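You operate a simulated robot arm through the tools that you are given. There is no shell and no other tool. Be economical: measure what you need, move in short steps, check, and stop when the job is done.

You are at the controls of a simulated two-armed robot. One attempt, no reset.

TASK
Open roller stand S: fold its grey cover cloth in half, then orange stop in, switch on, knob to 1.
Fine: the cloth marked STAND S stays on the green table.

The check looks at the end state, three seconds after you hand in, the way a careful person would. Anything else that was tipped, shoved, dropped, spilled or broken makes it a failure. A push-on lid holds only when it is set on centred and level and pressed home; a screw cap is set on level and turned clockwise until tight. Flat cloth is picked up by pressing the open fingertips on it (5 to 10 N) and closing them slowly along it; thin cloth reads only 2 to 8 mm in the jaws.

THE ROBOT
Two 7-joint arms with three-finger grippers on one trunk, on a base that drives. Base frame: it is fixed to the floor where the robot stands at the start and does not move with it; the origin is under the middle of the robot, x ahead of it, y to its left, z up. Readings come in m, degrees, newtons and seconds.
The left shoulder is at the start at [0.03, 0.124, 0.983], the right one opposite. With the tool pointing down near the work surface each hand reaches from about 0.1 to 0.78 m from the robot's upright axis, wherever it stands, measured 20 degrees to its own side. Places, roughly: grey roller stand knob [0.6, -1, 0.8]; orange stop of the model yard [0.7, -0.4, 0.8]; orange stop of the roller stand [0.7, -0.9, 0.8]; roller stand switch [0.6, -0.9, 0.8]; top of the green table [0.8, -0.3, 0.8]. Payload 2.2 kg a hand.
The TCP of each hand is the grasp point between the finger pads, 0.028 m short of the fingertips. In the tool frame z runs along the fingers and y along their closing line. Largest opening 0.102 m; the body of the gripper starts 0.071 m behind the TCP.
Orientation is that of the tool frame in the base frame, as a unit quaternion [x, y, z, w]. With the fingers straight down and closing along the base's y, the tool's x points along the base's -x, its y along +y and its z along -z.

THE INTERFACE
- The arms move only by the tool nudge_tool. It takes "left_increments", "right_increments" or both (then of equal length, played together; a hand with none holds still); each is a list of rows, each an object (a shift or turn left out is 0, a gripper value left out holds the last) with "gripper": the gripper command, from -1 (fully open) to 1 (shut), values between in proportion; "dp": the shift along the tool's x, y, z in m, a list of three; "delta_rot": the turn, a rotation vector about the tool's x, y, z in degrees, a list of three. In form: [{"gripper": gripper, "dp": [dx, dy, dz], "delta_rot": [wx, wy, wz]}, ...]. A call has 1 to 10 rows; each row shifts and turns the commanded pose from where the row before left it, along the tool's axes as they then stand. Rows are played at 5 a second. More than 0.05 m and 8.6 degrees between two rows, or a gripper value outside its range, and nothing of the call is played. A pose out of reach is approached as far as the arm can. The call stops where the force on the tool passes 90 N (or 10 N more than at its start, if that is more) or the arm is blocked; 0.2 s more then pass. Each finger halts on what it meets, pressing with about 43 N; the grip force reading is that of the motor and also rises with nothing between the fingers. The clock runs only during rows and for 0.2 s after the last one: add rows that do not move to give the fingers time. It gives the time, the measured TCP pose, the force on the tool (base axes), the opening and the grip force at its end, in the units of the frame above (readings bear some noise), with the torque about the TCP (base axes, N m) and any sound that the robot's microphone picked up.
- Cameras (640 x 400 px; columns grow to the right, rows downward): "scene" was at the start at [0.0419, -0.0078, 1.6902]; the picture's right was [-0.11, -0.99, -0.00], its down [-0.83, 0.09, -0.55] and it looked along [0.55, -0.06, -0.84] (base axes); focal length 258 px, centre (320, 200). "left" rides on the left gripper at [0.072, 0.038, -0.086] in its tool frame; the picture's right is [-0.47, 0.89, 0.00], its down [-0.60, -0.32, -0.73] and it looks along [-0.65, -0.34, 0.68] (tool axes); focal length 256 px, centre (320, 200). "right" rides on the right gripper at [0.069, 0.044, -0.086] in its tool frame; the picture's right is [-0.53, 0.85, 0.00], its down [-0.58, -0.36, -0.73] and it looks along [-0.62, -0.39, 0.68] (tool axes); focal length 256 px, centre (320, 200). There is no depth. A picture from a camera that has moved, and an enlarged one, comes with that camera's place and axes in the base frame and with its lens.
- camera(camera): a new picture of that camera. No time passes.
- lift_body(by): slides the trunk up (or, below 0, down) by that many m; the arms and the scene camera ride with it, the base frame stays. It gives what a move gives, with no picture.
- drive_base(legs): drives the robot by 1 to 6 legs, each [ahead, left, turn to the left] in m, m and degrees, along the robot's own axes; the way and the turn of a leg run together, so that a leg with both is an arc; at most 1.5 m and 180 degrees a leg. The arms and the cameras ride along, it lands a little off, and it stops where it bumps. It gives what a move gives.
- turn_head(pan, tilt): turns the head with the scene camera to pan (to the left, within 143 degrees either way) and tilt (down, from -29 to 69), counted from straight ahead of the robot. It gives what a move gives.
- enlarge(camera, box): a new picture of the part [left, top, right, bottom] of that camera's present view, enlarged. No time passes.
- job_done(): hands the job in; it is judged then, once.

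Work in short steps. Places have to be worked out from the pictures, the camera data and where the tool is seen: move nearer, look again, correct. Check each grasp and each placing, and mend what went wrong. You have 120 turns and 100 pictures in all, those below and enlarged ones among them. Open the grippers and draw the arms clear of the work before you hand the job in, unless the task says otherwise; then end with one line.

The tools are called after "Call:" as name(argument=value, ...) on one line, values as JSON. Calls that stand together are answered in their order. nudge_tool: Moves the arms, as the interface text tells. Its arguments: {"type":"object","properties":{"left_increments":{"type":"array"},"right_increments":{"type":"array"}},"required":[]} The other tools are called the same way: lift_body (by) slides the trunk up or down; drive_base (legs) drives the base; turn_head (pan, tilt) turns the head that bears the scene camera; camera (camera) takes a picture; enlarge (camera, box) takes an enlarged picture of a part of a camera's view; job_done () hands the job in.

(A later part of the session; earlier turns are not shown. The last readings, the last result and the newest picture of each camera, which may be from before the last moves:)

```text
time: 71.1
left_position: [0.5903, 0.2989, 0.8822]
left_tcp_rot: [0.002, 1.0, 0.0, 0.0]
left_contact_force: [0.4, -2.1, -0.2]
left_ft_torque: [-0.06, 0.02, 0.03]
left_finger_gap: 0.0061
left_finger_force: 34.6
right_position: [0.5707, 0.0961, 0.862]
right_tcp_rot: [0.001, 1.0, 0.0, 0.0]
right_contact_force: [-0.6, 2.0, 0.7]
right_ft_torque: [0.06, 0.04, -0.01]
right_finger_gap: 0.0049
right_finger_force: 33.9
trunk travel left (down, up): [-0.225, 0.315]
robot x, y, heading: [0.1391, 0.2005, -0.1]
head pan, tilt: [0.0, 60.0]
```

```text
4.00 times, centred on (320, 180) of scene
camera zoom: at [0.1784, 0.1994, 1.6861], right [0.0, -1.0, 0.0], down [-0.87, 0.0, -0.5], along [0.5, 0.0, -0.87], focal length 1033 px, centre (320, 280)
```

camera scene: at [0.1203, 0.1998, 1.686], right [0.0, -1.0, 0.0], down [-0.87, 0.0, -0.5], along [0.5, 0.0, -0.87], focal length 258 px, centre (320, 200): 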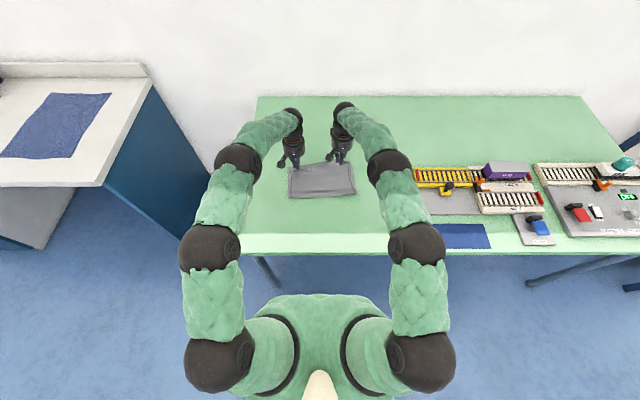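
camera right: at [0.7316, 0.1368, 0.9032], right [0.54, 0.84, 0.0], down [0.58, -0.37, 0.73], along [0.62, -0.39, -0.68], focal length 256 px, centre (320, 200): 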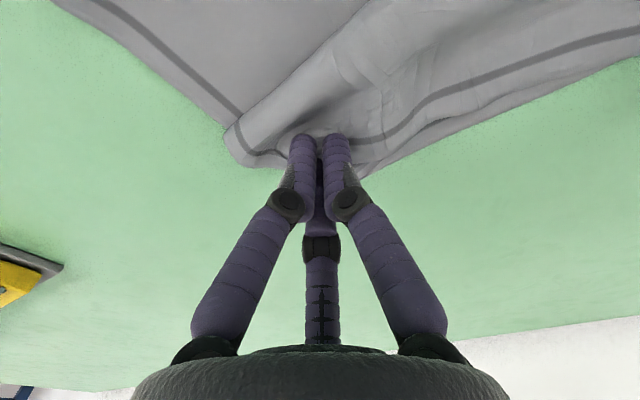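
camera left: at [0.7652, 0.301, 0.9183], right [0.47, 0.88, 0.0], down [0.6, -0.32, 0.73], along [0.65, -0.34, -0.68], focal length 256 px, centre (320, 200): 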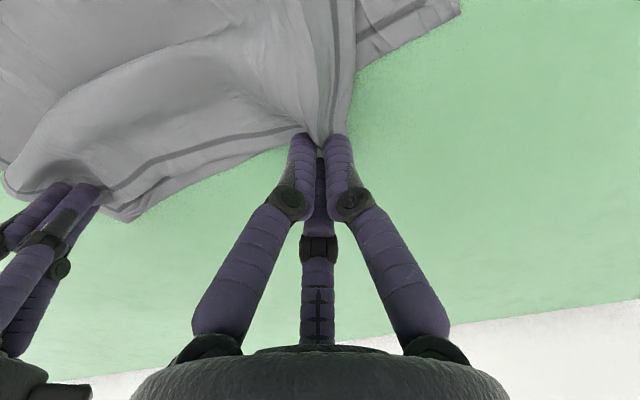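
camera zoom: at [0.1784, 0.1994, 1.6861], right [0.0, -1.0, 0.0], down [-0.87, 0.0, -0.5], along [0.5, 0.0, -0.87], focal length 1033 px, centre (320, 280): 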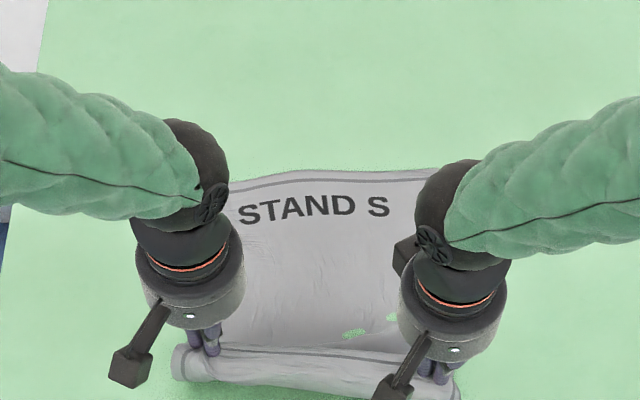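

Unrolled cleanly. Now lay forward again with a lower, slacker arc to x≈0.79/0.80.

Call:
nudge_tool(left_increments=[{"dp": [-0.02, 0, -0.02]}, {"dp": [-0.03, 0, -0.02]}, {"dp": [-0.03, 0, -0.01]}, {"dp": [-0.03, 0, 0.01]}, {"dp": [-0.03, 0.002, 0.02]}, {"dp": [-0.025, 0.002, 0.025]}, {"dp": [-0.02, 0.002, 0.028]}, {"dp": [-0.012, 0, 0.022]}, {}], right_increments=[{"dp": [-0.03, 0, -0.03]}, {"dp": [-0.035, 0, -0.025]}, {"dp": [-0.035, 0, -0.015]}, {"dp": [-0.03, 0, 0.01]}, {"dp": [-0.032, -0.001, 0.02]}, {"dp": [-0.028, -0.001, 0.025]}, {"dp": [-0.023, 0, 0.028]}, {"dp": [-0.014, 0, 0.022]}, {}])

Call:
enlarge(camera="scene", box=[256, 130, 384, 230])

Call:
camera(camera="left")

Call:
camera(camera="right")

```text
time: 73.1
left_position: [0.7878, 0.3051, 0.8282]
left_tcp_rot: [0.002, 1.0, 0.0, 0.0]
left_contact_force: [0.9, -7.7, 0.5]
left_ft_torque: [-0.19, -0.04, 0.12]
left_finger_gap: 0.006
left_finger_force: 34.5
right_position: [0.7967, 0.0923, 0.8296]
right_tcp_rot: [0.002, 1.0, 0.001, 0.001]
right_contact_force: [-1.4, 8.4, 0.8]
right_ft_torque: [0.16, 0.02, 0.15]
right_finger_gap: 0.0052
right_finger_force: 33.9
trunk travel left (down, up): [-0.225, 0.315]
robot x, y, heading: [0.1362, 0.2004, -0.2]
head pan, tilt: [0.0, 60.0]
```

```text
4.00 times, centred on (320, 180) of scene
camera zoom: at [0.1769, 0.1994, 1.6862], right [0.0, -1.0, 0.0], down [-0.87, 0.0, -0.5], along [0.5, 0.0, -0.87], focal length 1033 px, centre (320, 280)
```

zoom: 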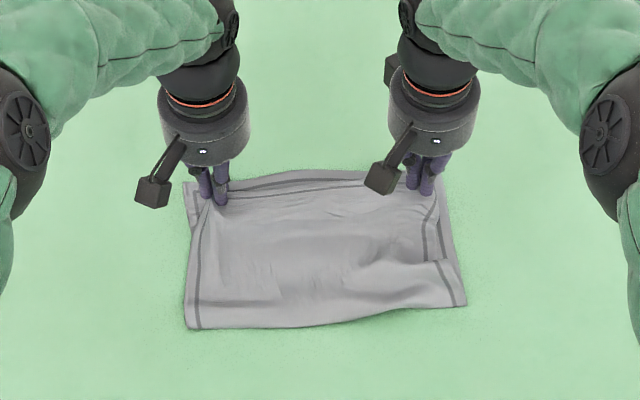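

```text
43 pictures are left
camera left: at [0.7163, 0.3423, 0.9139], right [0.47, 0.88, 0.0], down [0.6, -0.32, 0.73], along [0.65, -0.34, -0.68], focal length 256 px, centre (320, 200)
```

left: 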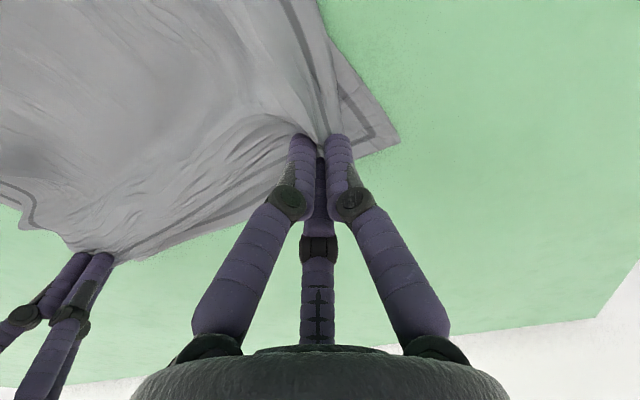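

```text
42 pictures are left
camera right: at [0.7286, 0.1362, 0.9168], right [0.54, 0.84, 0.0], down [0.58, -0.37, 0.73], along [0.62, -0.39, -0.68], focal length 256 px, centre (320, 200)
```

right: 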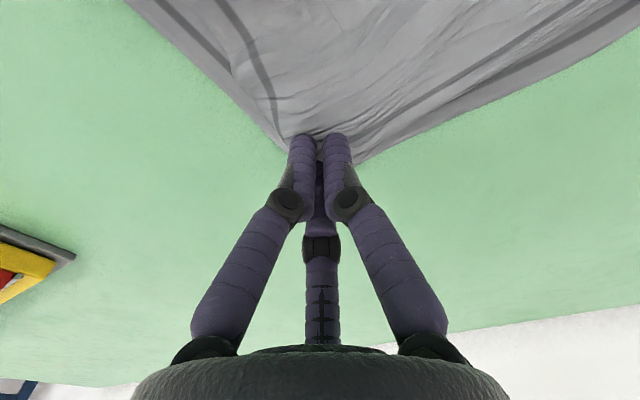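

Alignment is good. Lower 1.2 cm, open gently, and rise.

Call:
nudge_tool(left_increments=[{"dp": [0, 0, 0.008]}, {"dp": [0, 0, 0.004], "gripper": 0.8}, {"gripper": 0.65}, {"gripper": 0.5}, {"gripper": 0.4}, {"dp": [0, 0, -0.02]}, {"dp": [0, 0, -0.03]}, {"dp": [0, 0, -0.04]}, {"dp": [-0.04, 0, -0.02]}, {"dp": [-0.04, 0, 0]}], right_increments=[{"dp": [0, 0, 0.008]}, {"dp": [0, 0, 0.006], "gripper": 0.8}, {"gripper": 0.65}, {"gripper": 0.5}, {"gripper": 0.4}, {"dp": [0, 0, -0.02]}, {"dp": [0, 0, -0.03]}, {"dp": [0, 0, -0.04]}, {"dp": [-0.04, 0, -0.02]}, {"dp": [-0.04, 0, 0]}])

Call:
enlarge(camera="scene", box=[256, 130, 384, 230])

```text
time: 75.3
left_position: [0.8707, 0.3046, 0.9234]
left_tcp_rot: [0.002, 1.0, 0.0, -0.002]
left_contact_force: [-0.3, 0.2, 0.3]
left_ft_torque: [0.0, 0.07, -0.01]
left_finger_gap: 0.0306
left_finger_force: 0.2
right_position: [0.8777, 0.0913, 0.9231]
right_tcp_rot: [0.001, 1.0, 0.0, -0.002]
right_contact_force: [0.5, -0.3, 0.2]
right_ft_torque: [0.01, 0.04, 0.04]
right_finger_gap: 0.0304
right_finger_force: 0.0
trunk travel left (down, up): [-0.225, 0.315]
robot x, y, heading: [0.1354, 0.1984, 0.2]
head pan, tilt: [0.0, 60.0]
```

```text
4.00 times, centred on (320, 180) of scene
camera zoom: at [0.1801, 0.1994, 1.6859], right [0.0, -1.0, 0.0], down [-0.87, 0.0, -0.5], along [0.5, 0.0, -0.87], focal length 1033 px, centre (320, 280)
```

zoom: 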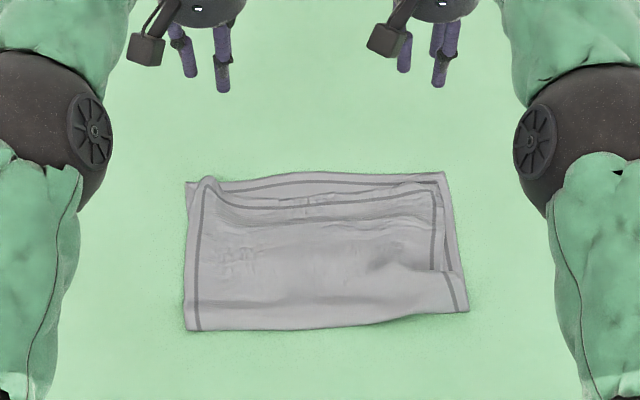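

The fold is neat now (edges within 1–2 cm). I draw both arms up and back, and turn the head to see the roller stand area.

Call:
nudge_tool(left_increments=[{"dp": [0, 0, -0.045]}, {"dp": [0.01, 0, -0.045]}, {"dp": [0.04, -0.005, -0.025]}, {"dp": [0.04, -0.005, -0.02]}, {"dp": [0.04, -0.005, -0.02]}, {"dp": [0.04, -0.005, -0.02]}, {"dp": [0.04, 0, -0.02]}, {"dp": [0.04, 0, -0.01]}, {"dp": [0.04, 0, -0.01]}, {}], right_increments=[{"dp": [0, 0, -0.045]}, {"dp": [0.01, 0, -0.045]}, {"dp": [0.04, -0.02, -0.025]}, {"dp": [0.04, -0.02, -0.02]}, {"dp": [0.04, -0.02, -0.02]}, {"dp": [0.04, -0.02, -0.02]}, {"dp": [0.04, -0.02, -0.02]}, {"dp": [0.04, -0.02, -0.01]}, {"dp": [0.04, -0.02, -0.01]}, {}])

Call:
turn_head(pan=-50, tilt=40)

Call:
camera(camera="scene")

```text
refused: row 3 steps farther than a row can; nothing moved
```

```text
time: 76.5
left_position: [0.8681, 0.3041, 0.9254]
left_tcp_rot: [0.002, 1.0, 0.0, -0.001]
left_contact_force: [0.6, 0.4, 0.3]
left_ft_torque: [-0.04, 0.05, -0.01]
left_finger_gap: 0.0305
left_finger_force: 0.0
right_position: [0.8741, 0.0911, 0.9244]
right_tcp_rot: [0.0, 1.0, 0.0, 0.0]
right_contact_force: [0.5, -0.3, 0.4]
right_ft_torque: [-0.02, 0.0, -0.01]
right_finger_gap: 0.0305
right_finger_force: 0.0
trunk travel left (down, up): [-0.225, 0.315]
robot x, y, heading: [0.1378, 0.205, 0.0]
head pan, tilt: [-50.0, 40.0]
```

```text
40 pictures are left
camera scene: at [0.1658, 0.1344, 1.7129], right [-0.77, -0.64, 0.0], down [-0.41, 0.49, -0.77], along [0.49, -0.59, -0.64], focal length 258 px, centre (320, 200)
```

scene: 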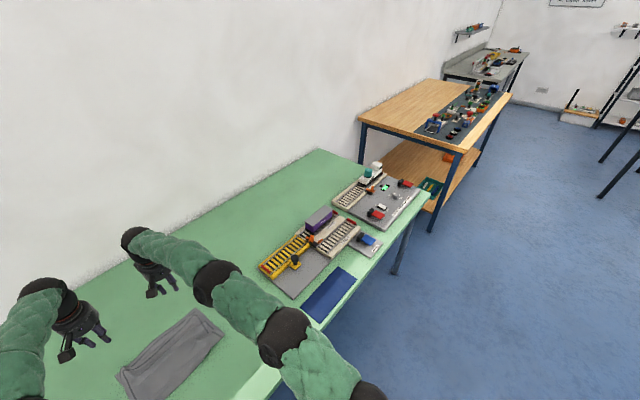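

The floor ahead of the stand is free. Retract the arms with legal steps.

Call:
nudge_tool(left_increments=[{"dp": [0, 0, -0.045]}, {"dp": [0.01, 0, -0.045]}, {"dp": [0.04, 0, -0.02]}, {"dp": [0.04, 0, -0.02]}, {"dp": [0.04, 0, -0.02]}, {"dp": [0.04, 0, -0.02]}, {"dp": [0.04, 0, -0.02]}, {"dp": [0.04, 0, -0.01]}, {"dp": [0.04, 0, -0.01]}, {}], right_increments=[{"dp": [0, 0, -0.045]}, {"dp": [0.01, 0, -0.045]}, {"dp": [0.04, -0.015, -0.02]}, {"dp": [0.04, -0.015, -0.02]}, {"dp": [0.04, -0.015, -0.02]}, {"dp": [0.04, -0.015, -0.02]}, {"dp": [0.04, -0.015, -0.02]}, {"dp": [0.04, -0.02, -0.01]}, {"dp": [0.04, -0.02, -0.01]}, {}])

Call:
drive_base(legs=[[-0.08, 0, 0], [0, -1.0, 0]])

Call:
turn_head(pan=-10, tilt=58)

Call:
camera(camera="scene")

```text
time: 78.7
left_position: [0.58, 0.3051, 1.1318]
left_tcp_rot: [0.002, 1.0, 0.0, -0.002]
left_contact_force: [0.7, 0.1, 0.1]
left_ft_torque: [0.01, 0.07, 0.01]
left_finger_gap: 0.0307
left_finger_force: 0.1
right_position: [0.5855, -0.0224, 1.1346]
right_tcp_rot: [0.001, 1.0, 0.001, -0.002]
right_contact_force: [0.0, 0.5, -0.2]
right_ft_torque: [0.04, 0.04, -0.02]
right_finger_gap: 0.0304
right_finger_force: 0.0
trunk travel left (down, up): [-0.225, 0.315]
robot x, y, heading: [0.1401, 0.2008, -0.0]
head pan, tilt: [-50.0, 40.0]
```

```text
time: 84.5
left_position: [0.4927, -0.7079, 1.1329]
left_tcp_rot: [0.006, 1.0, 0.0, -0.002]
left_contact_force: [-0.7, -0.6, 0.2]
left_ft_torque: [-0.01, 0.0, -0.01]
left_finger_gap: 0.0305
left_finger_force: 0.0
right_position: [0.4963, -1.0357, 1.1357]
right_tcp_rot: [0.007, 1.0, 0.0, -0.001]
right_contact_force: [0.1, -0.5, 0.0]
right_ft_torque: [0.05, -0.03, 0.0]
right_finger_gap: 0.0306
right_finger_force: 0.1
trunk travel left (down, up): [-0.225, 0.315]
robot x, y, heading: [0.0526, -0.806, -0.9]
head pan, tilt: [-50.0, 40.0]
```

```text
time: 85.6
left_position: [0.4932, -0.7071, 1.1332]
left_tcp_rot: [0.006, 1.0, -0.001, -0.001]
left_contact_force: [0.0, 0.1, -0.1]
left_ft_torque: [0.02, 0.0, 0.01]
left_finger_gap: 0.0306
left_finger_force: 0.1
right_position: [0.4962, -1.0341, 1.1359]
right_tcp_rot: [0.006, 1.0, 0.0, 0.0]
right_contact_force: [-0.1, 0.0, 0.2]
right_ft_torque: [0.0, 0.01, 0.0]
right_finger_gap: 0.0306
right_finger_force: 0.1
trunk travel left (down, up): [-0.225, 0.315]
robot x, y, heading: [0.0532, -0.8148, -1.0]
head pan, tilt: [-10.0, 58.0]
```

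```text
39 pictures are left
camera scene: at [0.0916, -0.8215, 1.6885], right [-0.19, -0.98, 0.0], down [-0.83, 0.16, -0.53], along [0.52, -0.1, -0.85], focal length 258 px, centre (320, 200)
```

scene: 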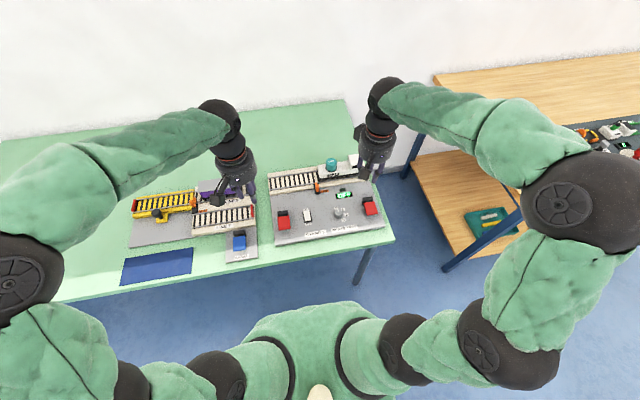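

Now zoom on the roller stand.

Call:
enlarge(camera="scene", box=[262, 145, 402, 245])

Call:
camera(camera="left")

```text
4.00 times, centred on (332, 195) of scene
camera zoom: at [0.0916, -0.8215, 1.6885], right [-0.19, -0.98, 0.0], down [-0.83, 0.16, -0.53], along [0.52, -0.1, -0.85], focal length 1033 px, centre (272, 220)
```

zoom: 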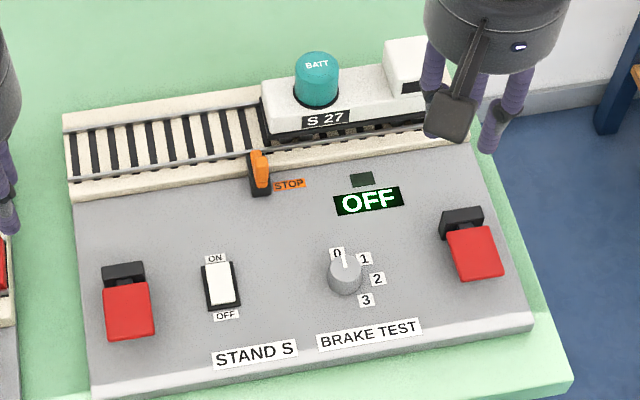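

```text
37 pictures are left
camera left: at [0.4213, -0.6695, 1.2202], right [0.48, 0.88, 0.0], down [0.6, -0.32, 0.73], along [0.64, -0.35, -0.68], focal length 256 px, centre (320, 200)
```

left: 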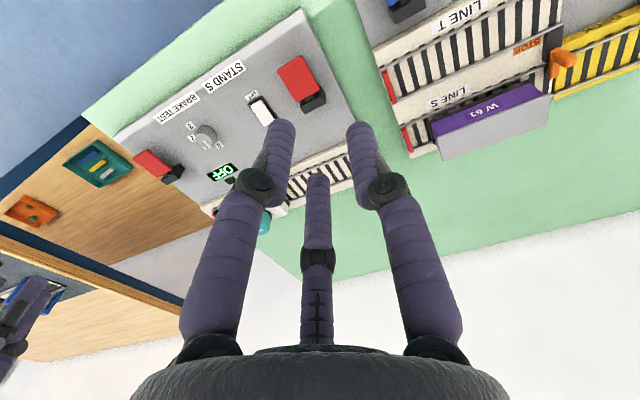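

Enlarging the stop, switch, and knob strongly, and the yard's stop for comparison.

Call:
enlarge(camera="scene", box=[308, 172, 348, 197])

Call:
enlarge(camera="scene", box=[300, 195, 372, 240])

Call:
enlarge(camera="left", box=[480, 0, 640, 100])

```text
16.00 times, centred on (328, 184) of scene
camera zoom: at [0.0916, -0.8215, 1.6885], right [-0.19, -0.98, 0.0], down [-0.83, 0.16, -0.53], along [0.52, -0.1, -0.85], focal length 4130 px, centre (192, 448)
```

zoom: 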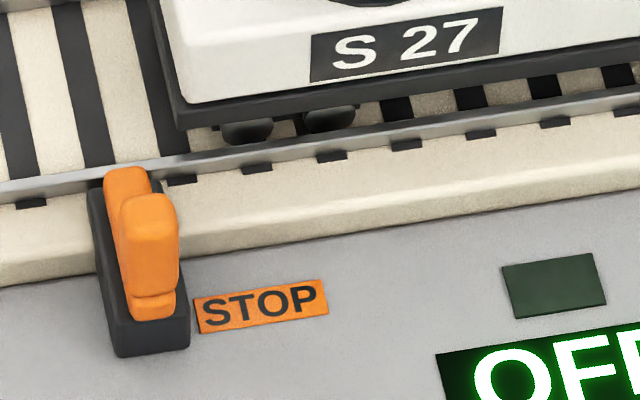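

```text
8.89 times, centred on (336, 218) of scene
camera zoom: at [0.0916, -0.8215, 1.6885], right [-0.19, -0.98, 0.0], down [-0.83, 0.16, -0.53], along [0.52, -0.1, -0.85], focal length 2295 px, centre (178, 44)
```

zoom: 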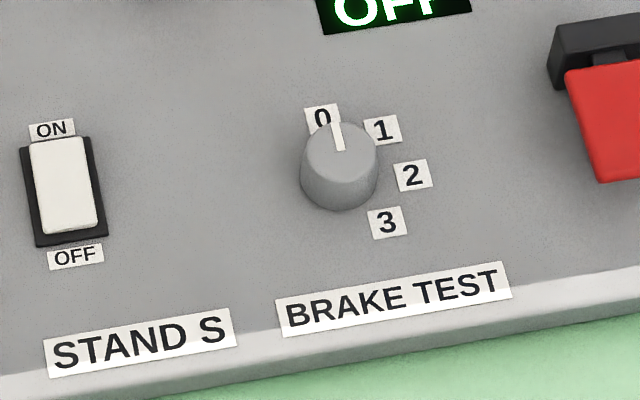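

```text
4.00 times, centred on (560, 50) of left
camera zoom: at [0.4213, -0.6695, 1.2202], right [0.48, 0.88, 0.0], down [0.6, -0.32, 0.73], along [0.64, -0.35, -0.68], focal length 1024 px, centre (-640, 800)
```

zoom: 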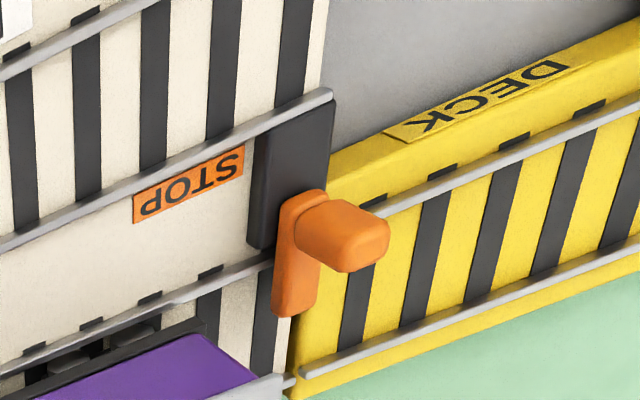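

The stop is a slider on a black guide; "in" means pushed away (+x) over the rail, like the yard's one. I place it at about (0.675, −0.922). Bring the right hand above it, fingers opened to ~6 cm.

Call:
nudge_tool(left_increments=[{"dp": [0.01, 0.02, 0]}, {"dp": [0.01, 0.02, 0]}, {"dp": [0.01, 0.02, 0]}, {}, {}, {}, {}, {}], right_increments=[{"gripper": -0.2, "dp": [-0.0251, 0.016, 0.0294]}, {"dp": [-0.0251, 0.016, 0.0294]}, {"dp": [-0.0251, 0.016, 0.0294]}, {"dp": [-0.0251, 0.016, 0.0294]}, {"dp": [-0.0251, 0.016, 0.0294]}, {"dp": [-0.0251, 0.016, 0.0294]}, {"dp": [-0.0251, 0.016, 0.0294]}, {}])

Call:
camera(camera="right")

Call:
enlarge(camera="scene", box=[288, 140, 368, 200])

```text
time: 87.4
left_position: [0.4629, -0.6463, 1.1338]
left_tcp_rot: [0.006, 1.0, 0.0, 0.0]
left_contact_force: [-0.6, -0.2, -1.1]
left_ft_torque: [-0.04, 0.0, 0.03]
left_finger_gap: 0.0306
left_finger_force: 0.1
right_position: [0.6722, -0.9234, 0.9298]
right_tcp_rot: [0.006, 1.0, 0.0, -0.001]
right_contact_force: [-0.8, -0.9, 0.4]
right_ft_torque: [0.04, -0.02, -0.02]
right_finger_gap: 0.0614
right_finger_force: 0.1
trunk travel left (down, up): [-0.225, 0.315]
robot x, y, heading: [0.053, -0.8084, -0.7]
head pan, tilt: [-10.0, 58.0]
```

```text
33 pictures are left
camera right: at [0.6039, -0.8793, 1.0161], right [0.54, 0.84, 0.0], down [0.57, -0.37, 0.73], along [0.61, -0.4, -0.68], focal length 256 px, centre (320, 200)
```

right: 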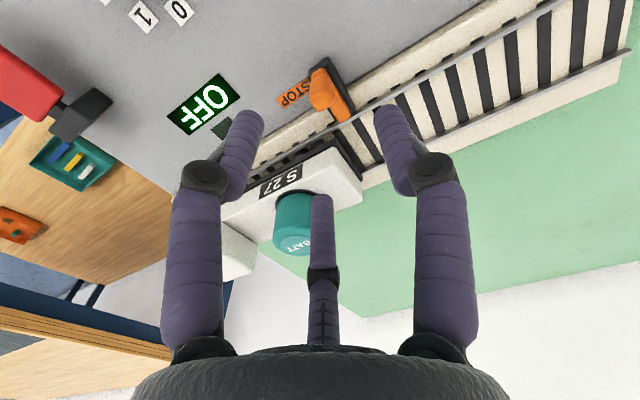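

```text
6.67 times, centred on (328, 170) of scene
camera zoom: at [0.0907, -0.8219, 1.6886], right [-0.19, -0.98, 0.0], down [-0.83, 0.16, -0.53], along [0.52, -0.1, -0.85], focal length 1721 px, centre (267, 400)
```

zoom: 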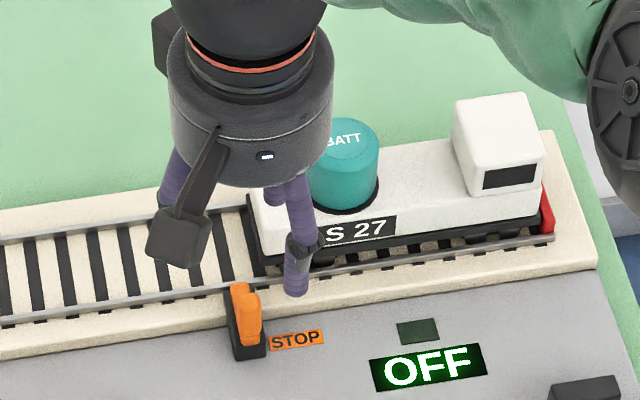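

Both cameras agree: the stop knob is at (0.671, −0.922), top z≈0.845. The loco is close behind, so I push with closed fingers from the robot side: go to (0.638, −0.919), then down to TCP 0.857.

Call:
nudge_tool(right_increments=[{"gripper": 1, "dp": [0.012, 0.002, 0]}, {"dp": [0.012, 0.002, 0]}, {"dp": [0.01, 0, 0.01]}, {"dp": [0, 0, 0.02]}, {"dp": [0, 0, 0.02]}, {"dp": [0, 0, 0.015]}, {"dp": [0, 0, 0.008]}, {}])

Call:
camera(camera="right")

Call:
enlarge(camera="scene", box=[296, 160, 352, 202])

```text
time: 89.2
left_position: [0.4634, -0.6475, 1.1336]
left_tcp_rot: [0.006, 1.0, 0.0, -0.001]
left_contact_force: [-0.1, -0.4, 0.3]
left_ft_torque: [0.03, -0.01, -0.02]
left_finger_gap: 0.0304
left_finger_force: 0.0
right_position: [0.6391, -0.9201, 0.8556]
right_tcp_rot: [0.006, 1.0, 0.0, 0.001]
right_contact_force: [0.8, -0.4, 0.8]
right_ft_torque: [0.0, -0.01, 0.02]
right_finger_gap: 0.0023
right_finger_force: 31.4
trunk travel left (down, up): [-0.225, 0.315]
robot x, y, heading: [0.0509, -0.811, -0.7]
head pan, tilt: [-10.0, 58.0]
```

```text
31 pictures are left
camera right: at [0.5706, -0.876, 0.9426], right [0.54, 0.84, 0.0], down [0.57, -0.37, 0.73], along [0.61, -0.4, -0.68], focal length 256 px, centre (320, 200)
```

right: 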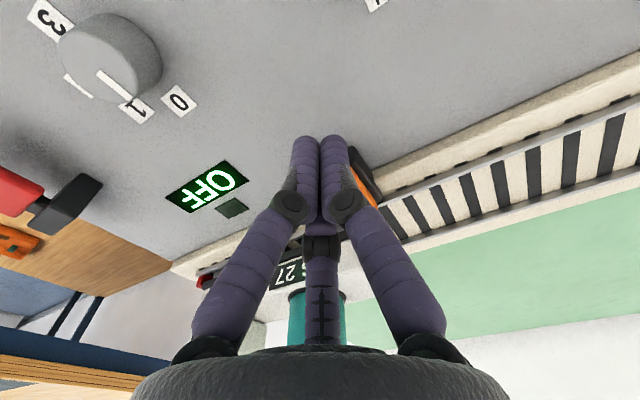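

```text
9.52 times, centred on (324, 181) of scene
camera zoom: at [0.0917, -0.8215, 1.6885], right [-0.19, -0.98, 0.0], down [-0.83, 0.16, -0.53], along [0.52, -0.1, -0.85], focal length 2459 px, centre (282, 381)
```

zoom: 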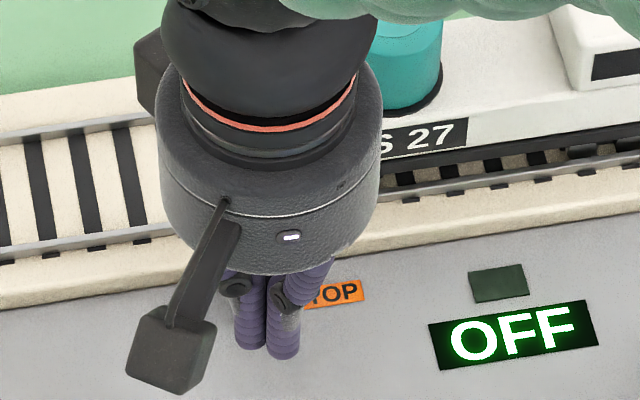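

Push forward in small steps and watch the force.

Call:
nudge_tool(right_increments=[{"dp": [-0.006, 0, 0]}, {"dp": [-0.006, 0, 0]}, {"dp": [-0.006, 0, 0]}, {"dp": [-0.006, 0, 0]}, {}])

```text
time: 90.4
left_position: [0.4633, -0.6465, 1.1336]
left_tcp_rot: [0.006, 1.0, 0.0, -0.001]
left_contact_force: [0.2, 0.3, 1.9]
left_ft_torque: [-0.01, -0.01, -0.01]
left_finger_gap: 0.0305
left_finger_force: 0.1
right_position: [0.6631, -0.9207, 0.8569]
right_tcp_rot: [0.006, 1.0, 0.001, 0.001]
right_contact_force: [-0.4, -0.8, 0.2]
right_ft_torque: [-0.01, 0.03, 0.03]
right_finger_gap: 0.0022
right_finger_force: 31.5
trunk travel left (down, up): [-0.225, 0.315]
robot x, y, heading: [0.0473, -0.8111, -0.8]
head pan, tilt: [-10.0, 58.0]
```

Call:
nudge_tool(right_increments=[{"dp": [-0.005, 0, 0]}, {"dp": [-0.005, 0, 0]}, {}])

Call:
camera(camera="right")

```text
time: 91.2
left_position: [0.4631, -0.6483, 1.133]
left_tcp_rot: [0.006, 1.0, -0.001, -0.001]
left_contact_force: [0.6, -0.4, -0.2]
left_ft_torque: [0.0, 0.03, -0.01]
left_finger_gap: 0.0307
left_finger_force: 0.0
right_position: [0.672, -0.9197, 0.8575]
right_tcp_rot: [0.006, 1.0, 0.0, 0.0]
right_contact_force: [-0.4, -0.4, -0.3]
right_ft_torque: [0.06, -0.02, 0.0]
right_finger_gap: 0.0019
right_finger_force: 31.1
trunk travel left (down, up): [-0.225, 0.315]
robot x, y, heading: [0.0514, -0.8055, -0.6]
head pan, tilt: [-10.0, 58.0]
```

```text
29 pictures are left
camera right: at [0.6048, -0.8766, 0.9429], right [0.54, 0.84, 0.0], down [0.57, -0.37, 0.73], along [0.61, -0.4, -0.68], focal length 256 px, centre (320, 200)
```

right: 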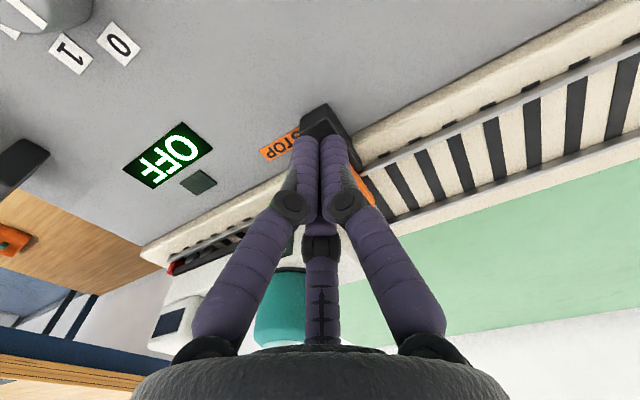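

The stop moves with the fingers (orange now around x 0.71). Continue until it meets its end.

Call:
nudge_tool(right_increments=[{"dp": [-0.004, 0, 0]}, {"dp": [-0.004, 0, 0]}, {}])

Call:
enlarge(camera="right", box=[240, 80, 440, 220])

```text
time: 92.0
left_position: [0.4603, -0.6468, 1.1334]
left_tcp_rot: [0.007, 1.0, 0.0, 0.001]
left_contact_force: [-0.2, 1.1, 0.0]
left_ft_torque: [0.0, -0.02, 0.0]
left_finger_gap: 0.0306
left_finger_force: 0.1
right_position: [0.6764, -0.9208, 0.8559]
right_tcp_rot: [0.006, 1.0, 0.0, -0.003]
right_contact_force: [-22.7, -1.7, 4.2]
right_ft_torque: [-0.05, -0.11, -0.15]
right_finger_gap: 0.0019
right_finger_force: 31.1
trunk travel left (down, up): [-0.225, 0.315]
robot x, y, heading: [0.0516, -0.8115, -0.7]
head pan, tilt: [-10.0, 58.0]
```

```text
2.86 times, centred on (340, 150) of right
camera zoom: at [0.6092, -0.8763, 0.9428], right [0.54, 0.84, 0.0], down [0.58, -0.37, 0.73], along [0.61, -0.4, -0.69], focal length 731 px, centre (263, 343)
```

zoom: 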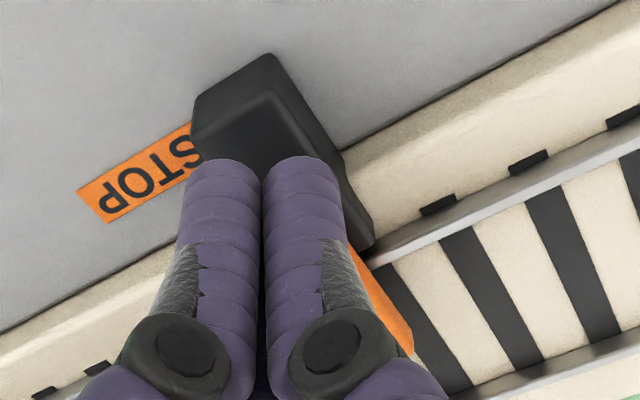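

It hit its end stop (23 N) and the orange bar lies across the rail. Back off and lift to look.

Call:
nudge_tool(right_increments=[{"dp": [0.01, 0, 0]}, {"dp": [0.01, 0, 0]}, {"dp": [0.01, 0, -0.03]}, {"dp": [0.02, -0.02, -0.04]}, {"dp": [0.02, -0.03, -0.03]}, {}])

Call:
enlarge(camera="scene", box=[288, 160, 368, 210])

```text
time: 93.4
left_position: [0.4631, -0.6468, 1.1331]
left_tcp_rot: [0.006, 1.0, 0.0, -0.001]
left_contact_force: [0.6, -0.2, -0.6]
left_ft_torque: [-0.03, 0.01, -0.01]
left_finger_gap: 0.0308
left_finger_force: 0.1
right_position: [0.6111, -0.9682, 0.9555]
right_tcp_rot: [0.006, 1.0, 0.0, -0.001]
right_contact_force: [0.5, 0.1, -1.0]
right_ft_torque: [-0.03, 0.04, -0.02]
right_finger_gap: 0.0021
right_finger_force: 31.4
trunk travel left (down, up): [-0.225, 0.315]
robot x, y, heading: [0.0532, -0.8084, -0.9]
head pan, tilt: [-10.0, 58.0]
```

```text
8.00 times, centred on (328, 185) of scene
camera zoom: at [0.0924, -0.821, 1.6885], right [-0.19, -0.98, 0.0], down [-0.83, 0.16, -0.53], along [0.52, -0.1, -0.85], focal length 2065 px, centre (256, 320)
```

zoom: 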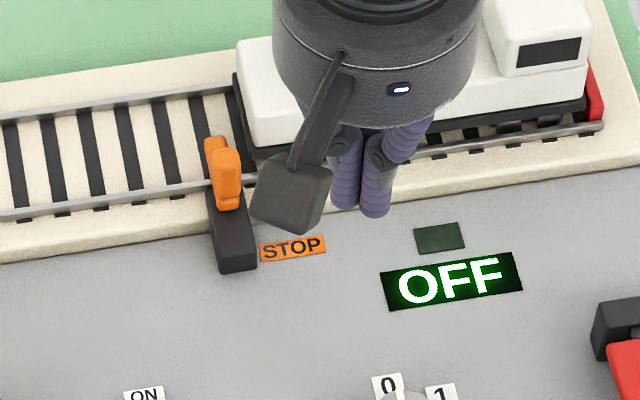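

Stop is in. Next the rocker switch: ON end at about (0.579, −0.865). Move the closed right fingertips above it.

Call:
nudge_tool(right_increments=[{"dp": [0.008, 0.026, 0]}, {"dp": [0.008, 0.026, 0]}, {"dp": [0.008, 0.026, 0.01]}, {"dp": [0.008, 0.026, 0.015]}, {"dp": [0, 0, 0.025]}, {"dp": [0, 0, 0.025]}, {}])

Call:
camera(camera="right")

Call:
enlarge(camera="scene", box=[284, 185, 348, 233])

```text
time: 95.0
left_position: [0.4629, -0.6473, 1.1332]
left_tcp_rot: [0.006, 1.0, 0.001, 0.0]
left_contact_force: [0.2, -0.8, -0.3]
left_ft_torque: [0.0, -0.02, 0.0]
left_finger_gap: 0.0305
left_finger_force: 0.0
right_position: [0.5787, -0.8656, 0.8816]
right_tcp_rot: [0.006, 1.0, 0.0, 0.001]
right_contact_force: [-0.8, -1.3, -0.1]
right_ft_torque: [0.01, -0.01, 0.0]
right_finger_gap: 0.0021
right_finger_force: 31.0
trunk travel left (down, up): [-0.225, 0.315]
robot x, y, heading: [0.0493, -0.8082, -0.7]
head pan, tilt: [-10.0, 58.0]
```

```text
26 pictures are left
camera right: at [0.512, -0.8218, 0.9678], right [0.54, 0.84, 0.0], down [0.57, -0.37, 0.73], along [0.61, -0.4, -0.68], focal length 256 px, centre (320, 200)
```

right: 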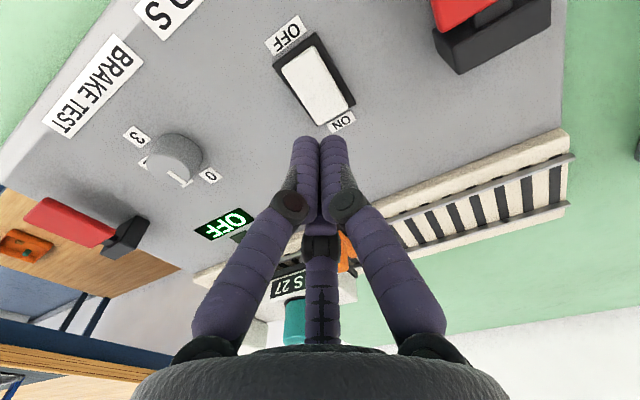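

```text
8.33 times, centred on (316, 209) of scene
camera zoom: at [0.0914, -0.8216, 1.6885], right [-0.19, -0.98, 0.0], down [-0.83, 0.16, -0.53], along [0.52, -0.1, -0.85], focal length 2151 px, centre (353, 125)
```

zoom: 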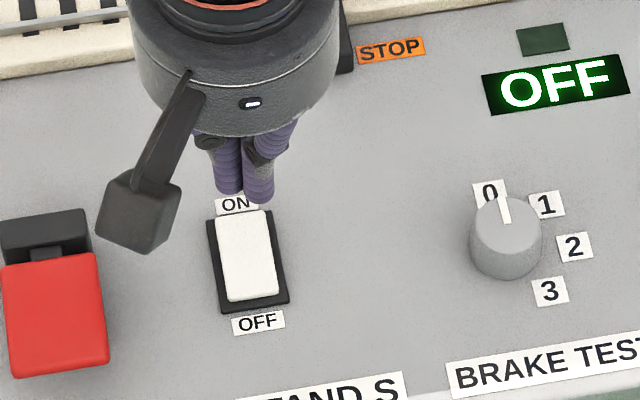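

Rocker spans x 0.546–0.590 at y≈−0.863, top z≈0.81. Aim at x 0.582 and lower.

Call:
nudge_tool(right_increments=[{"dp": [-0.003, 0.002, 0.01]}, {"dp": [0, 0, 0.01]}, {"dp": [0, 0, 0.008]}, {"dp": [0, 0, 0.004]}, {"dp": [0, 0, 0.003]}, {}])

```text
time: 96.4
left_position: [0.4628, -0.6481, 1.1322]
left_tcp_rot: [0.006, 1.0, 0.0, -0.001]
left_contact_force: [-0.2, -0.4, -0.5]
left_ft_torque: [0.01, 0.02, 0.01]
left_finger_gap: 0.0303
left_finger_force: 0.0
right_position: [0.5821, -0.8631, 0.8455]
right_tcp_rot: [0.006, 1.0, 0.0, -0.001]
right_contact_force: [0.5, -0.7, 0.1]
right_ft_torque: [0.01, 0.02, -0.01]
right_finger_gap: 0.0021
right_finger_force: 31.6
trunk travel left (down, up): [-0.225, 0.315]
robot x, y, heading: [0.0495, -0.8089, -0.3]
head pan, tilt: [-10.0, 58.0]
```

Call:
nudge_tool(right_increments=[{"dp": [0, 0, 0.002]}, {"dp": [0, 0, 0.002]}, {"dp": [0, 0, 0.002]}, {}])

```text
time: 97.4
left_position: [0.4624, -0.6484, 1.1332]
left_tcp_rot: [0.006, 1.0, 0.0, -0.001]
left_contact_force: [0.3, -0.4, 0.4]
left_ft_torque: [-0.02, -0.03, -0.05]
left_finger_gap: 0.0304
left_finger_force: 0.1
right_position: [0.5828, -0.8628, 0.8409]
right_tcp_rot: [0.006, 1.0, 0.0, 0.0]
right_contact_force: [0.3, -0.5, 0.4]
right_ft_torque: [0.0, -0.03, -0.01]
right_finger_gap: 0.0022
right_finger_force: 31.7
trunk travel left (down, up): [-0.225, 0.315]
robot x, y, heading: [0.0522, -0.8097, -0.5]
head pan, tilt: [-10.0, 58.0]
```

Call:
nudge_tool(right_increments=[{"dp": [0, 0, 0.002]}, {"dp": [0, 0, 0.002]}, {"dp": [0, 0, 0.002]}, {}])

Call:
enlarge(camera="scene", box=[284, 185, 348, 233])

```text
time: 98.4
left_position: [0.4625, -0.6477, 1.1338]
left_tcp_rot: [0.006, 1.0, 0.0, 0.0]
left_contact_force: [0.0, -0.4, -0.5]
left_ft_torque: [-0.02, 0.02, 0.0]
left_finger_gap: 0.0306
left_finger_force: 0.0
right_position: [0.5831, -0.8634, 0.8363]
right_tcp_rot: [0.006, 1.0, -0.001, 0.002]
right_contact_force: [0.1, -3.2, 18.4]
right_ft_torque: [-0.15, 0.23, 0.12]
right_finger_gap: 0.0022
right_finger_force: 31.8
trunk travel left (down, up): [-0.225, 0.315]
robot x, y, heading: [0.0502, -0.8081, -0.6]
head pan, tilt: [-10.0, 58.0]
```

```text
8.33 times, centred on (316, 209) of scene
camera zoom: at [0.0902, -0.8216, 1.6887], right [-0.19, -0.98, 0.0], down [-0.83, 0.16, -0.53], along [0.52, -0.1, -0.85], focal length 2151 px, centre (353, 125)
```

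zoom: 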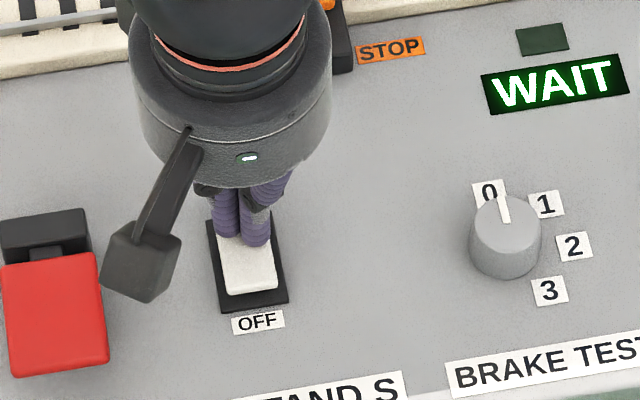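

Switch is on; display says WAIT. Lift off and move above the knob with open fingers while waiting for the display to change.

Call:
nudge_tool(right_increments=[{"dp": [0, 0, -0.03]}, {"dp": [0.005, -0.015, -0.035]}, {"gripper": -0.2, "dp": [0.007, -0.025, -0.02]}, {"dp": [0.007, -0.025, 0]}, {"dp": [0.007, -0.026, 0]}, {"dp": [0.007, -0.026, 0]}, {}])

Call:
camera(camera="right")

Call:
enlarge(camera="scene", box=[288, 170, 368, 230])

```text
time: 100.0
left_position: [0.4629, -0.6474, 1.1333]
left_tcp_rot: [0.007, 1.0, 0.0, -0.001]
left_contact_force: [1.5, 0.2, -0.1]
left_ft_torque: [0.01, 0.01, 0.03]
left_finger_gap: 0.0305
left_finger_force: 0.1
right_position: [0.5467, -0.9809, 0.9188]
right_tcp_rot: [0.006, 1.0, 0.0, 0.0]
right_contact_force: [-0.5, 0.2, -1.3]
right_ft_torque: [0.0, -0.02, 0.01]
right_finger_gap: 0.0612
right_finger_force: 0.0
trunk travel left (down, up): [-0.225, 0.315]
robot x, y, heading: [0.0514, -0.8111, -0.9]
head pan, tilt: [-10.0, 58.0]
```

```text
23 pictures are left
camera right: at [0.4786, -0.9367, 1.0058], right [0.54, 0.84, 0.0], down [0.57, -0.37, 0.73], along [0.61, -0.4, -0.68], focal length 256 px, centre (320, 200)
```

right: 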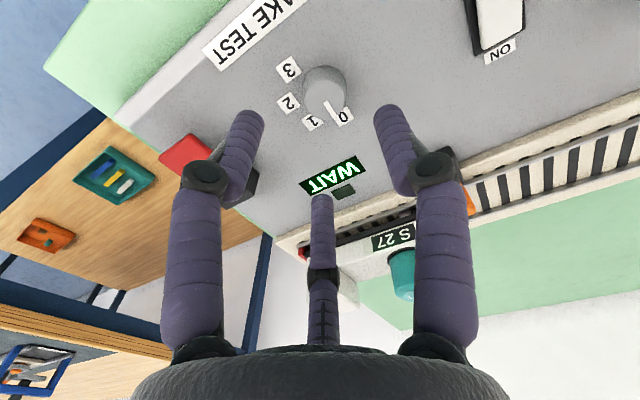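

```text
6.67 times, centred on (328, 200) of scene
camera zoom: at [0.0918, -0.821, 1.6885], right [-0.19, -0.98, 0.0], down [-0.83, 0.16, -0.53], along [0.52, -0.1, -0.85], focal length 1721 px, centre (267, 200)
```

zoom: 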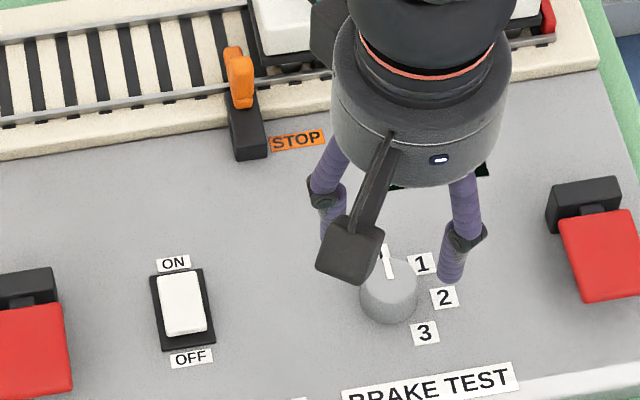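

Knob axis ≈ (0.552, −0.980). Still WAIT; adjust 5 mm forward and let time pass.

Call:
nudge_tool(right_increments=[{"dp": [-0.005, 0, 0]}, {}, {}, {}, {}, {}, {}, {}, {}, {}])

Call:
enlarge(camera="right", box=[240, 40, 400, 220])

```text
time: 102.2
left_position: [0.4633, -0.6474, 1.1332]
left_tcp_rot: [0.007, 1.0, 0.0, -0.001]
left_contact_force: [0.3, 0.1, -0.1]
left_ft_torque: [-0.02, -0.02, 0.01]
left_finger_gap: 0.0304
left_finger_force: 0.0
right_position: [0.5534, -0.9799, 0.9184]
right_tcp_rot: [0.007, 1.0, 0.0, 0.001]
right_contact_force: [-0.6, 0.2, 0.9]
right_ft_torque: [0.0, -0.05, 0.0]
right_finger_gap: 0.0613
right_finger_force: 0.1
trunk travel left (down, up): [-0.225, 0.315]
robot x, y, heading: [0.0547, -0.8063, -0.8]
head pan, tilt: [-10.0, 58.0]
```

```text
2.22 times, centred on (320, 130) of right
camera zoom: at [0.4843, -0.9365, 1.0061], right [0.54, 0.84, 0.0], down [0.57, -0.37, 0.73], along [0.61, -0.4, -0.68], focal length 569 px, centre (320, 356)
```

zoom: 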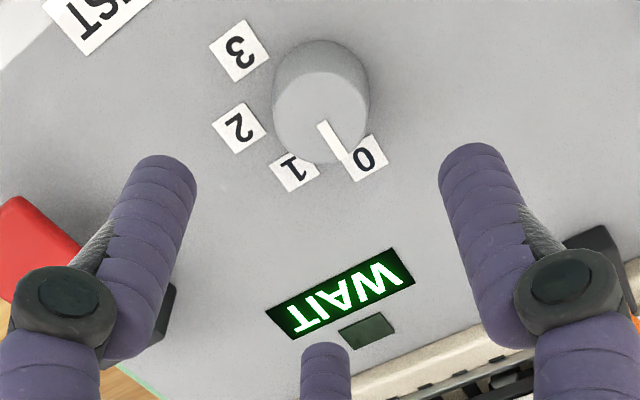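

Still WAIT; give it a few more seconds.

Call:
nudge_tool(right_increments=[{}, {}, {}, {}, {}, {}, {}, {}, {}, {}])

Call:
nudge_tool(right_increments=[{}, {}, {}, {}, {}, {}, {}, {}, {}, {}])

Call:
enlarge(camera="right", box=[240, 40, 400, 220])

```text
time: 104.4
left_position: [0.4633, -0.6476, 1.1341]
left_tcp_rot: [0.006, 1.0, 0.0, -0.001]
left_contact_force: [0.9, -0.1, -0.5]
left_ft_torque: [0.0, 0.03, 0.04]
left_finger_gap: 0.0306
left_finger_force: 0.0
right_position: [0.552, -0.9799, 0.9195]
right_tcp_rot: [0.007, 1.0, -0.001, 0.0]
right_contact_force: [0.5, 0.0, 1.0]
right_ft_torque: [-0.02, -0.04, 0.0]
right_finger_gap: 0.0615
right_finger_force: 0.1
trunk travel left (down, up): [-0.225, 0.315]
robot x, y, heading: [0.0521, -0.8099, -0.9]
head pan, tilt: [-10.0, 58.0]
```

```text
time: 106.6
left_position: [0.4633, -0.6472, 1.1331]
left_tcp_rot: [0.007, 1.0, 0.0, -0.001]
left_contact_force: [0.7, -0.3, -0.4]
left_ft_torque: [0.0, -0.02, -0.02]
left_finger_gap: 0.0306
left_finger_force: 0.2
right_position: [0.5517, -0.98, 0.9194]
right_tcp_rot: [0.006, 1.0, 0.0, 0.0]
right_contact_force: [-0.4, -0.2, -0.5]
right_ft_torque: [0.04, -0.01, -0.01]
right_finger_gap: 0.0612
right_finger_force: 0.0
trunk travel left (down, up): [-0.225, 0.315]
robot x, y, heading: [0.0486, -0.8093, -0.7]
head pan, tilt: [-10.0, 58.0]
```

```text
2.22 times, centred on (320, 130) of right
camera zoom: at [0.4843, -0.9365, 1.0061], right [0.54, 0.84, 0.0], down [0.57, -0.37, 0.73], along [0.61, -0.4, -0.68], focal length 569 px, centre (320, 356)
```

zoom: 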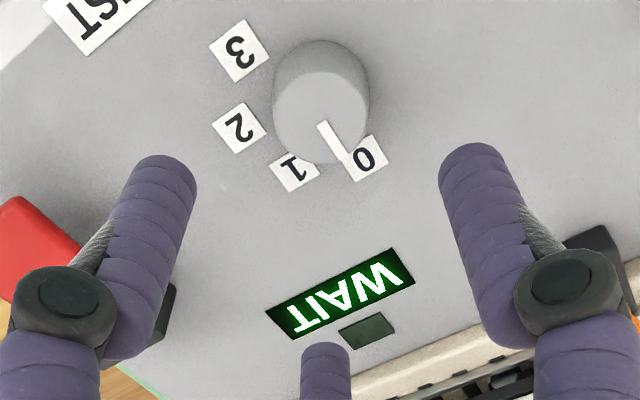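

Still WAIT. Meanwhile lower around the knob (tips to z≈0.812) without closing.

Call:
nudge_tool(right_increments=[{"dp": [0, 0, 0.02]}, {"dp": [0, 0, 0.02]}, {"dp": [0, 0, 0.02]}, {"dp": [0, 0, 0.012]}, {"dp": [0, 0, 0.006]}, {}, {}, {}, {}, {}])

Call:
nudge_tool(right_increments=[{}, {}, {}, {}, {}, {}, {}, {}, {}, {}])

Call:
camera(camera="right")

```text
time: 108.8
left_position: [0.4621, -0.6474, 1.1323]
left_tcp_rot: [0.006, 1.0, 0.0, -0.001]
left_contact_force: [0.5, 0.4, 0.0]
left_ft_torque: [0.01, -0.01, 0.01]
left_finger_gap: 0.0304
left_finger_force: 0.0
right_position: [0.5533, -0.9801, 0.8421]
right_tcp_rot: [0.007, 1.0, 0.0, 0.0]
right_contact_force: [-0.2, 0.4, -0.3]
right_ft_torque: [0.01, 0.0, -0.02]
right_finger_gap: 0.0612
right_finger_force: 0.1
trunk travel left (down, up): [-0.225, 0.315]
robot x, y, heading: [0.0525, -0.8058, -0.5]
head pan, tilt: [-10.0, 58.0]
```

```text
time: 111.0
left_position: [0.4618, -0.6468, 1.1327]
left_tcp_rot: [0.006, 1.0, -0.001, -0.001]
left_contact_force: [-0.3, -0.4, -0.4]
left_ft_torque: [-0.02, 0.02, -0.04]
left_finger_gap: 0.0308
left_finger_force: 0.0
right_position: [0.5534, -0.9801, 0.8419]
right_tcp_rot: [0.006, 1.0, 0.0, 0.001]
right_contact_force: [0.0, -0.1, -1.0]
right_ft_torque: [-0.01, -0.01, 0.0]
right_finger_gap: 0.0612
right_finger_force: 0.0
trunk travel left (down, up): [-0.225, 0.315]
robot x, y, heading: [0.0491, -0.8073, -0.5]
head pan, tilt: [-10.0, 58.0]
```

```text
19 pictures are left
camera right: at [0.4854, -0.9361, 0.9288], right [0.54, 0.84, 0.0], down [0.57, -0.37, 0.73], along [0.61, -0.4, -0.68], focal length 256 px, centre (320, 200)
```

right: 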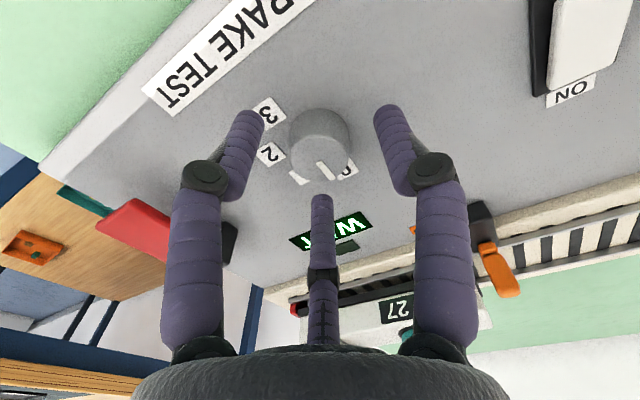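

Well centred around the knob; display still WAIT. Wait several more seconds.

Call:
nudge_tool(right_increments=[{}, {}, {}, {}, {}, {}, {}, {}, {}, {}])

Call:
nudge_tool(right_increments=[{}, {}, {}, {}, {}, {}, {}, {}, {}, {}])

Call:
nudge_tool(right_increments=[{}, {}, {}, {}, {}, {}, {}, {}, {}, {}])

Call:
enlarge(camera="right", box=[260, 100, 400, 260])

```text
time: 113.2
left_position: [0.4623, -0.6491, 1.1336]
left_tcp_rot: [0.007, 1.0, 0.0, -0.001]
left_contact_force: [-1.0, 0.4, 0.1]
left_ft_torque: [0.01, 0.03, -0.02]
left_finger_gap: 0.0307
left_finger_force: 0.0
right_position: [0.5531, -0.9808, 0.8427]
right_tcp_rot: [0.006, 1.0, 0.0, 0.001]
right_contact_force: [-0.2, -0.5, 0.3]
right_ft_torque: [0.0, 0.01, 0.04]
right_finger_gap: 0.0613
right_finger_force: 0.0
trunk travel left (down, up): [-0.225, 0.315]
robot x, y, heading: [0.0505, -0.8079, -0.7]
head pan, tilt: [-10.0, 58.0]
```

```text
time: 115.4
left_position: [0.4626, -0.6468, 1.1329]
left_tcp_rot: [0.007, 1.0, 0.001, -0.001]
left_contact_force: [-0.5, -0.4, 0.2]
left_ft_torque: [0.01, 0.01, -0.02]
left_finger_gap: 0.0306
left_finger_force: 0.0
right_position: [0.5532, -0.9808, 0.8431]
right_tcp_rot: [0.006, 1.0, 0.0, 0.0]
right_contact_force: [-0.1, -0.1, 0.4]
right_ft_torque: [-0.01, 0.0, 0.04]
right_finger_gap: 0.0612
right_finger_force: 0.0
trunk travel left (down, up): [-0.225, 0.315]
robot x, y, heading: [0.0514, -0.8102, -0.8]
head pan, tilt: [-10.0, 58.0]
```

```text
time: 117.6
left_position: [0.4626, -0.6479, 1.1331]
left_tcp_rot: [0.006, 1.0, 0.0, -0.001]
left_contact_force: [0.1, 0.3, -0.2]
left_ft_torque: [0.01, -0.03, 0.0]
left_finger_gap: 0.0306
left_finger_force: 0.0
right_position: [0.554, -0.9811, 0.8416]
right_tcp_rot: [0.006, 1.0, 0.0, 0.0]
right_contact_force: [0.2, -0.2, 0.2]
right_ft_torque: [-0.03, -0.01, 0.01]
right_finger_gap: 0.0614
right_finger_force: 0.0
trunk travel left (down, up): [-0.225, 0.315]
robot x, y, heading: [0.0493, -0.808, -0.8]
head pan, tilt: [-10.0, 58.0]
```

```text
2.50 times, centred on (330, 180) of right
camera zoom: at [0.4854, -0.9361, 0.9288], right [0.54, 0.84, 0.0], down [0.57, -0.37, 0.73], along [0.61, -0.4, -0.68], focal length 640 px, centre (295, 250)
```

zoom: 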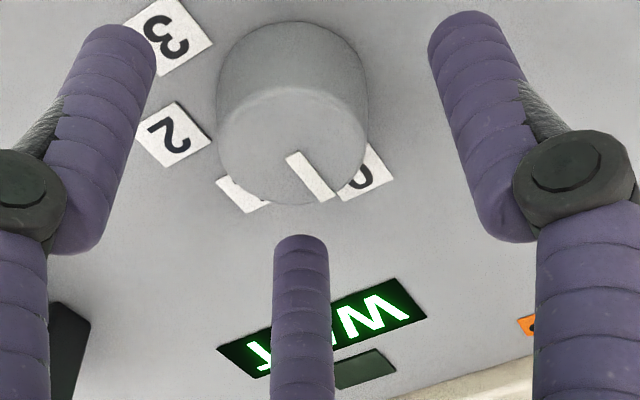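

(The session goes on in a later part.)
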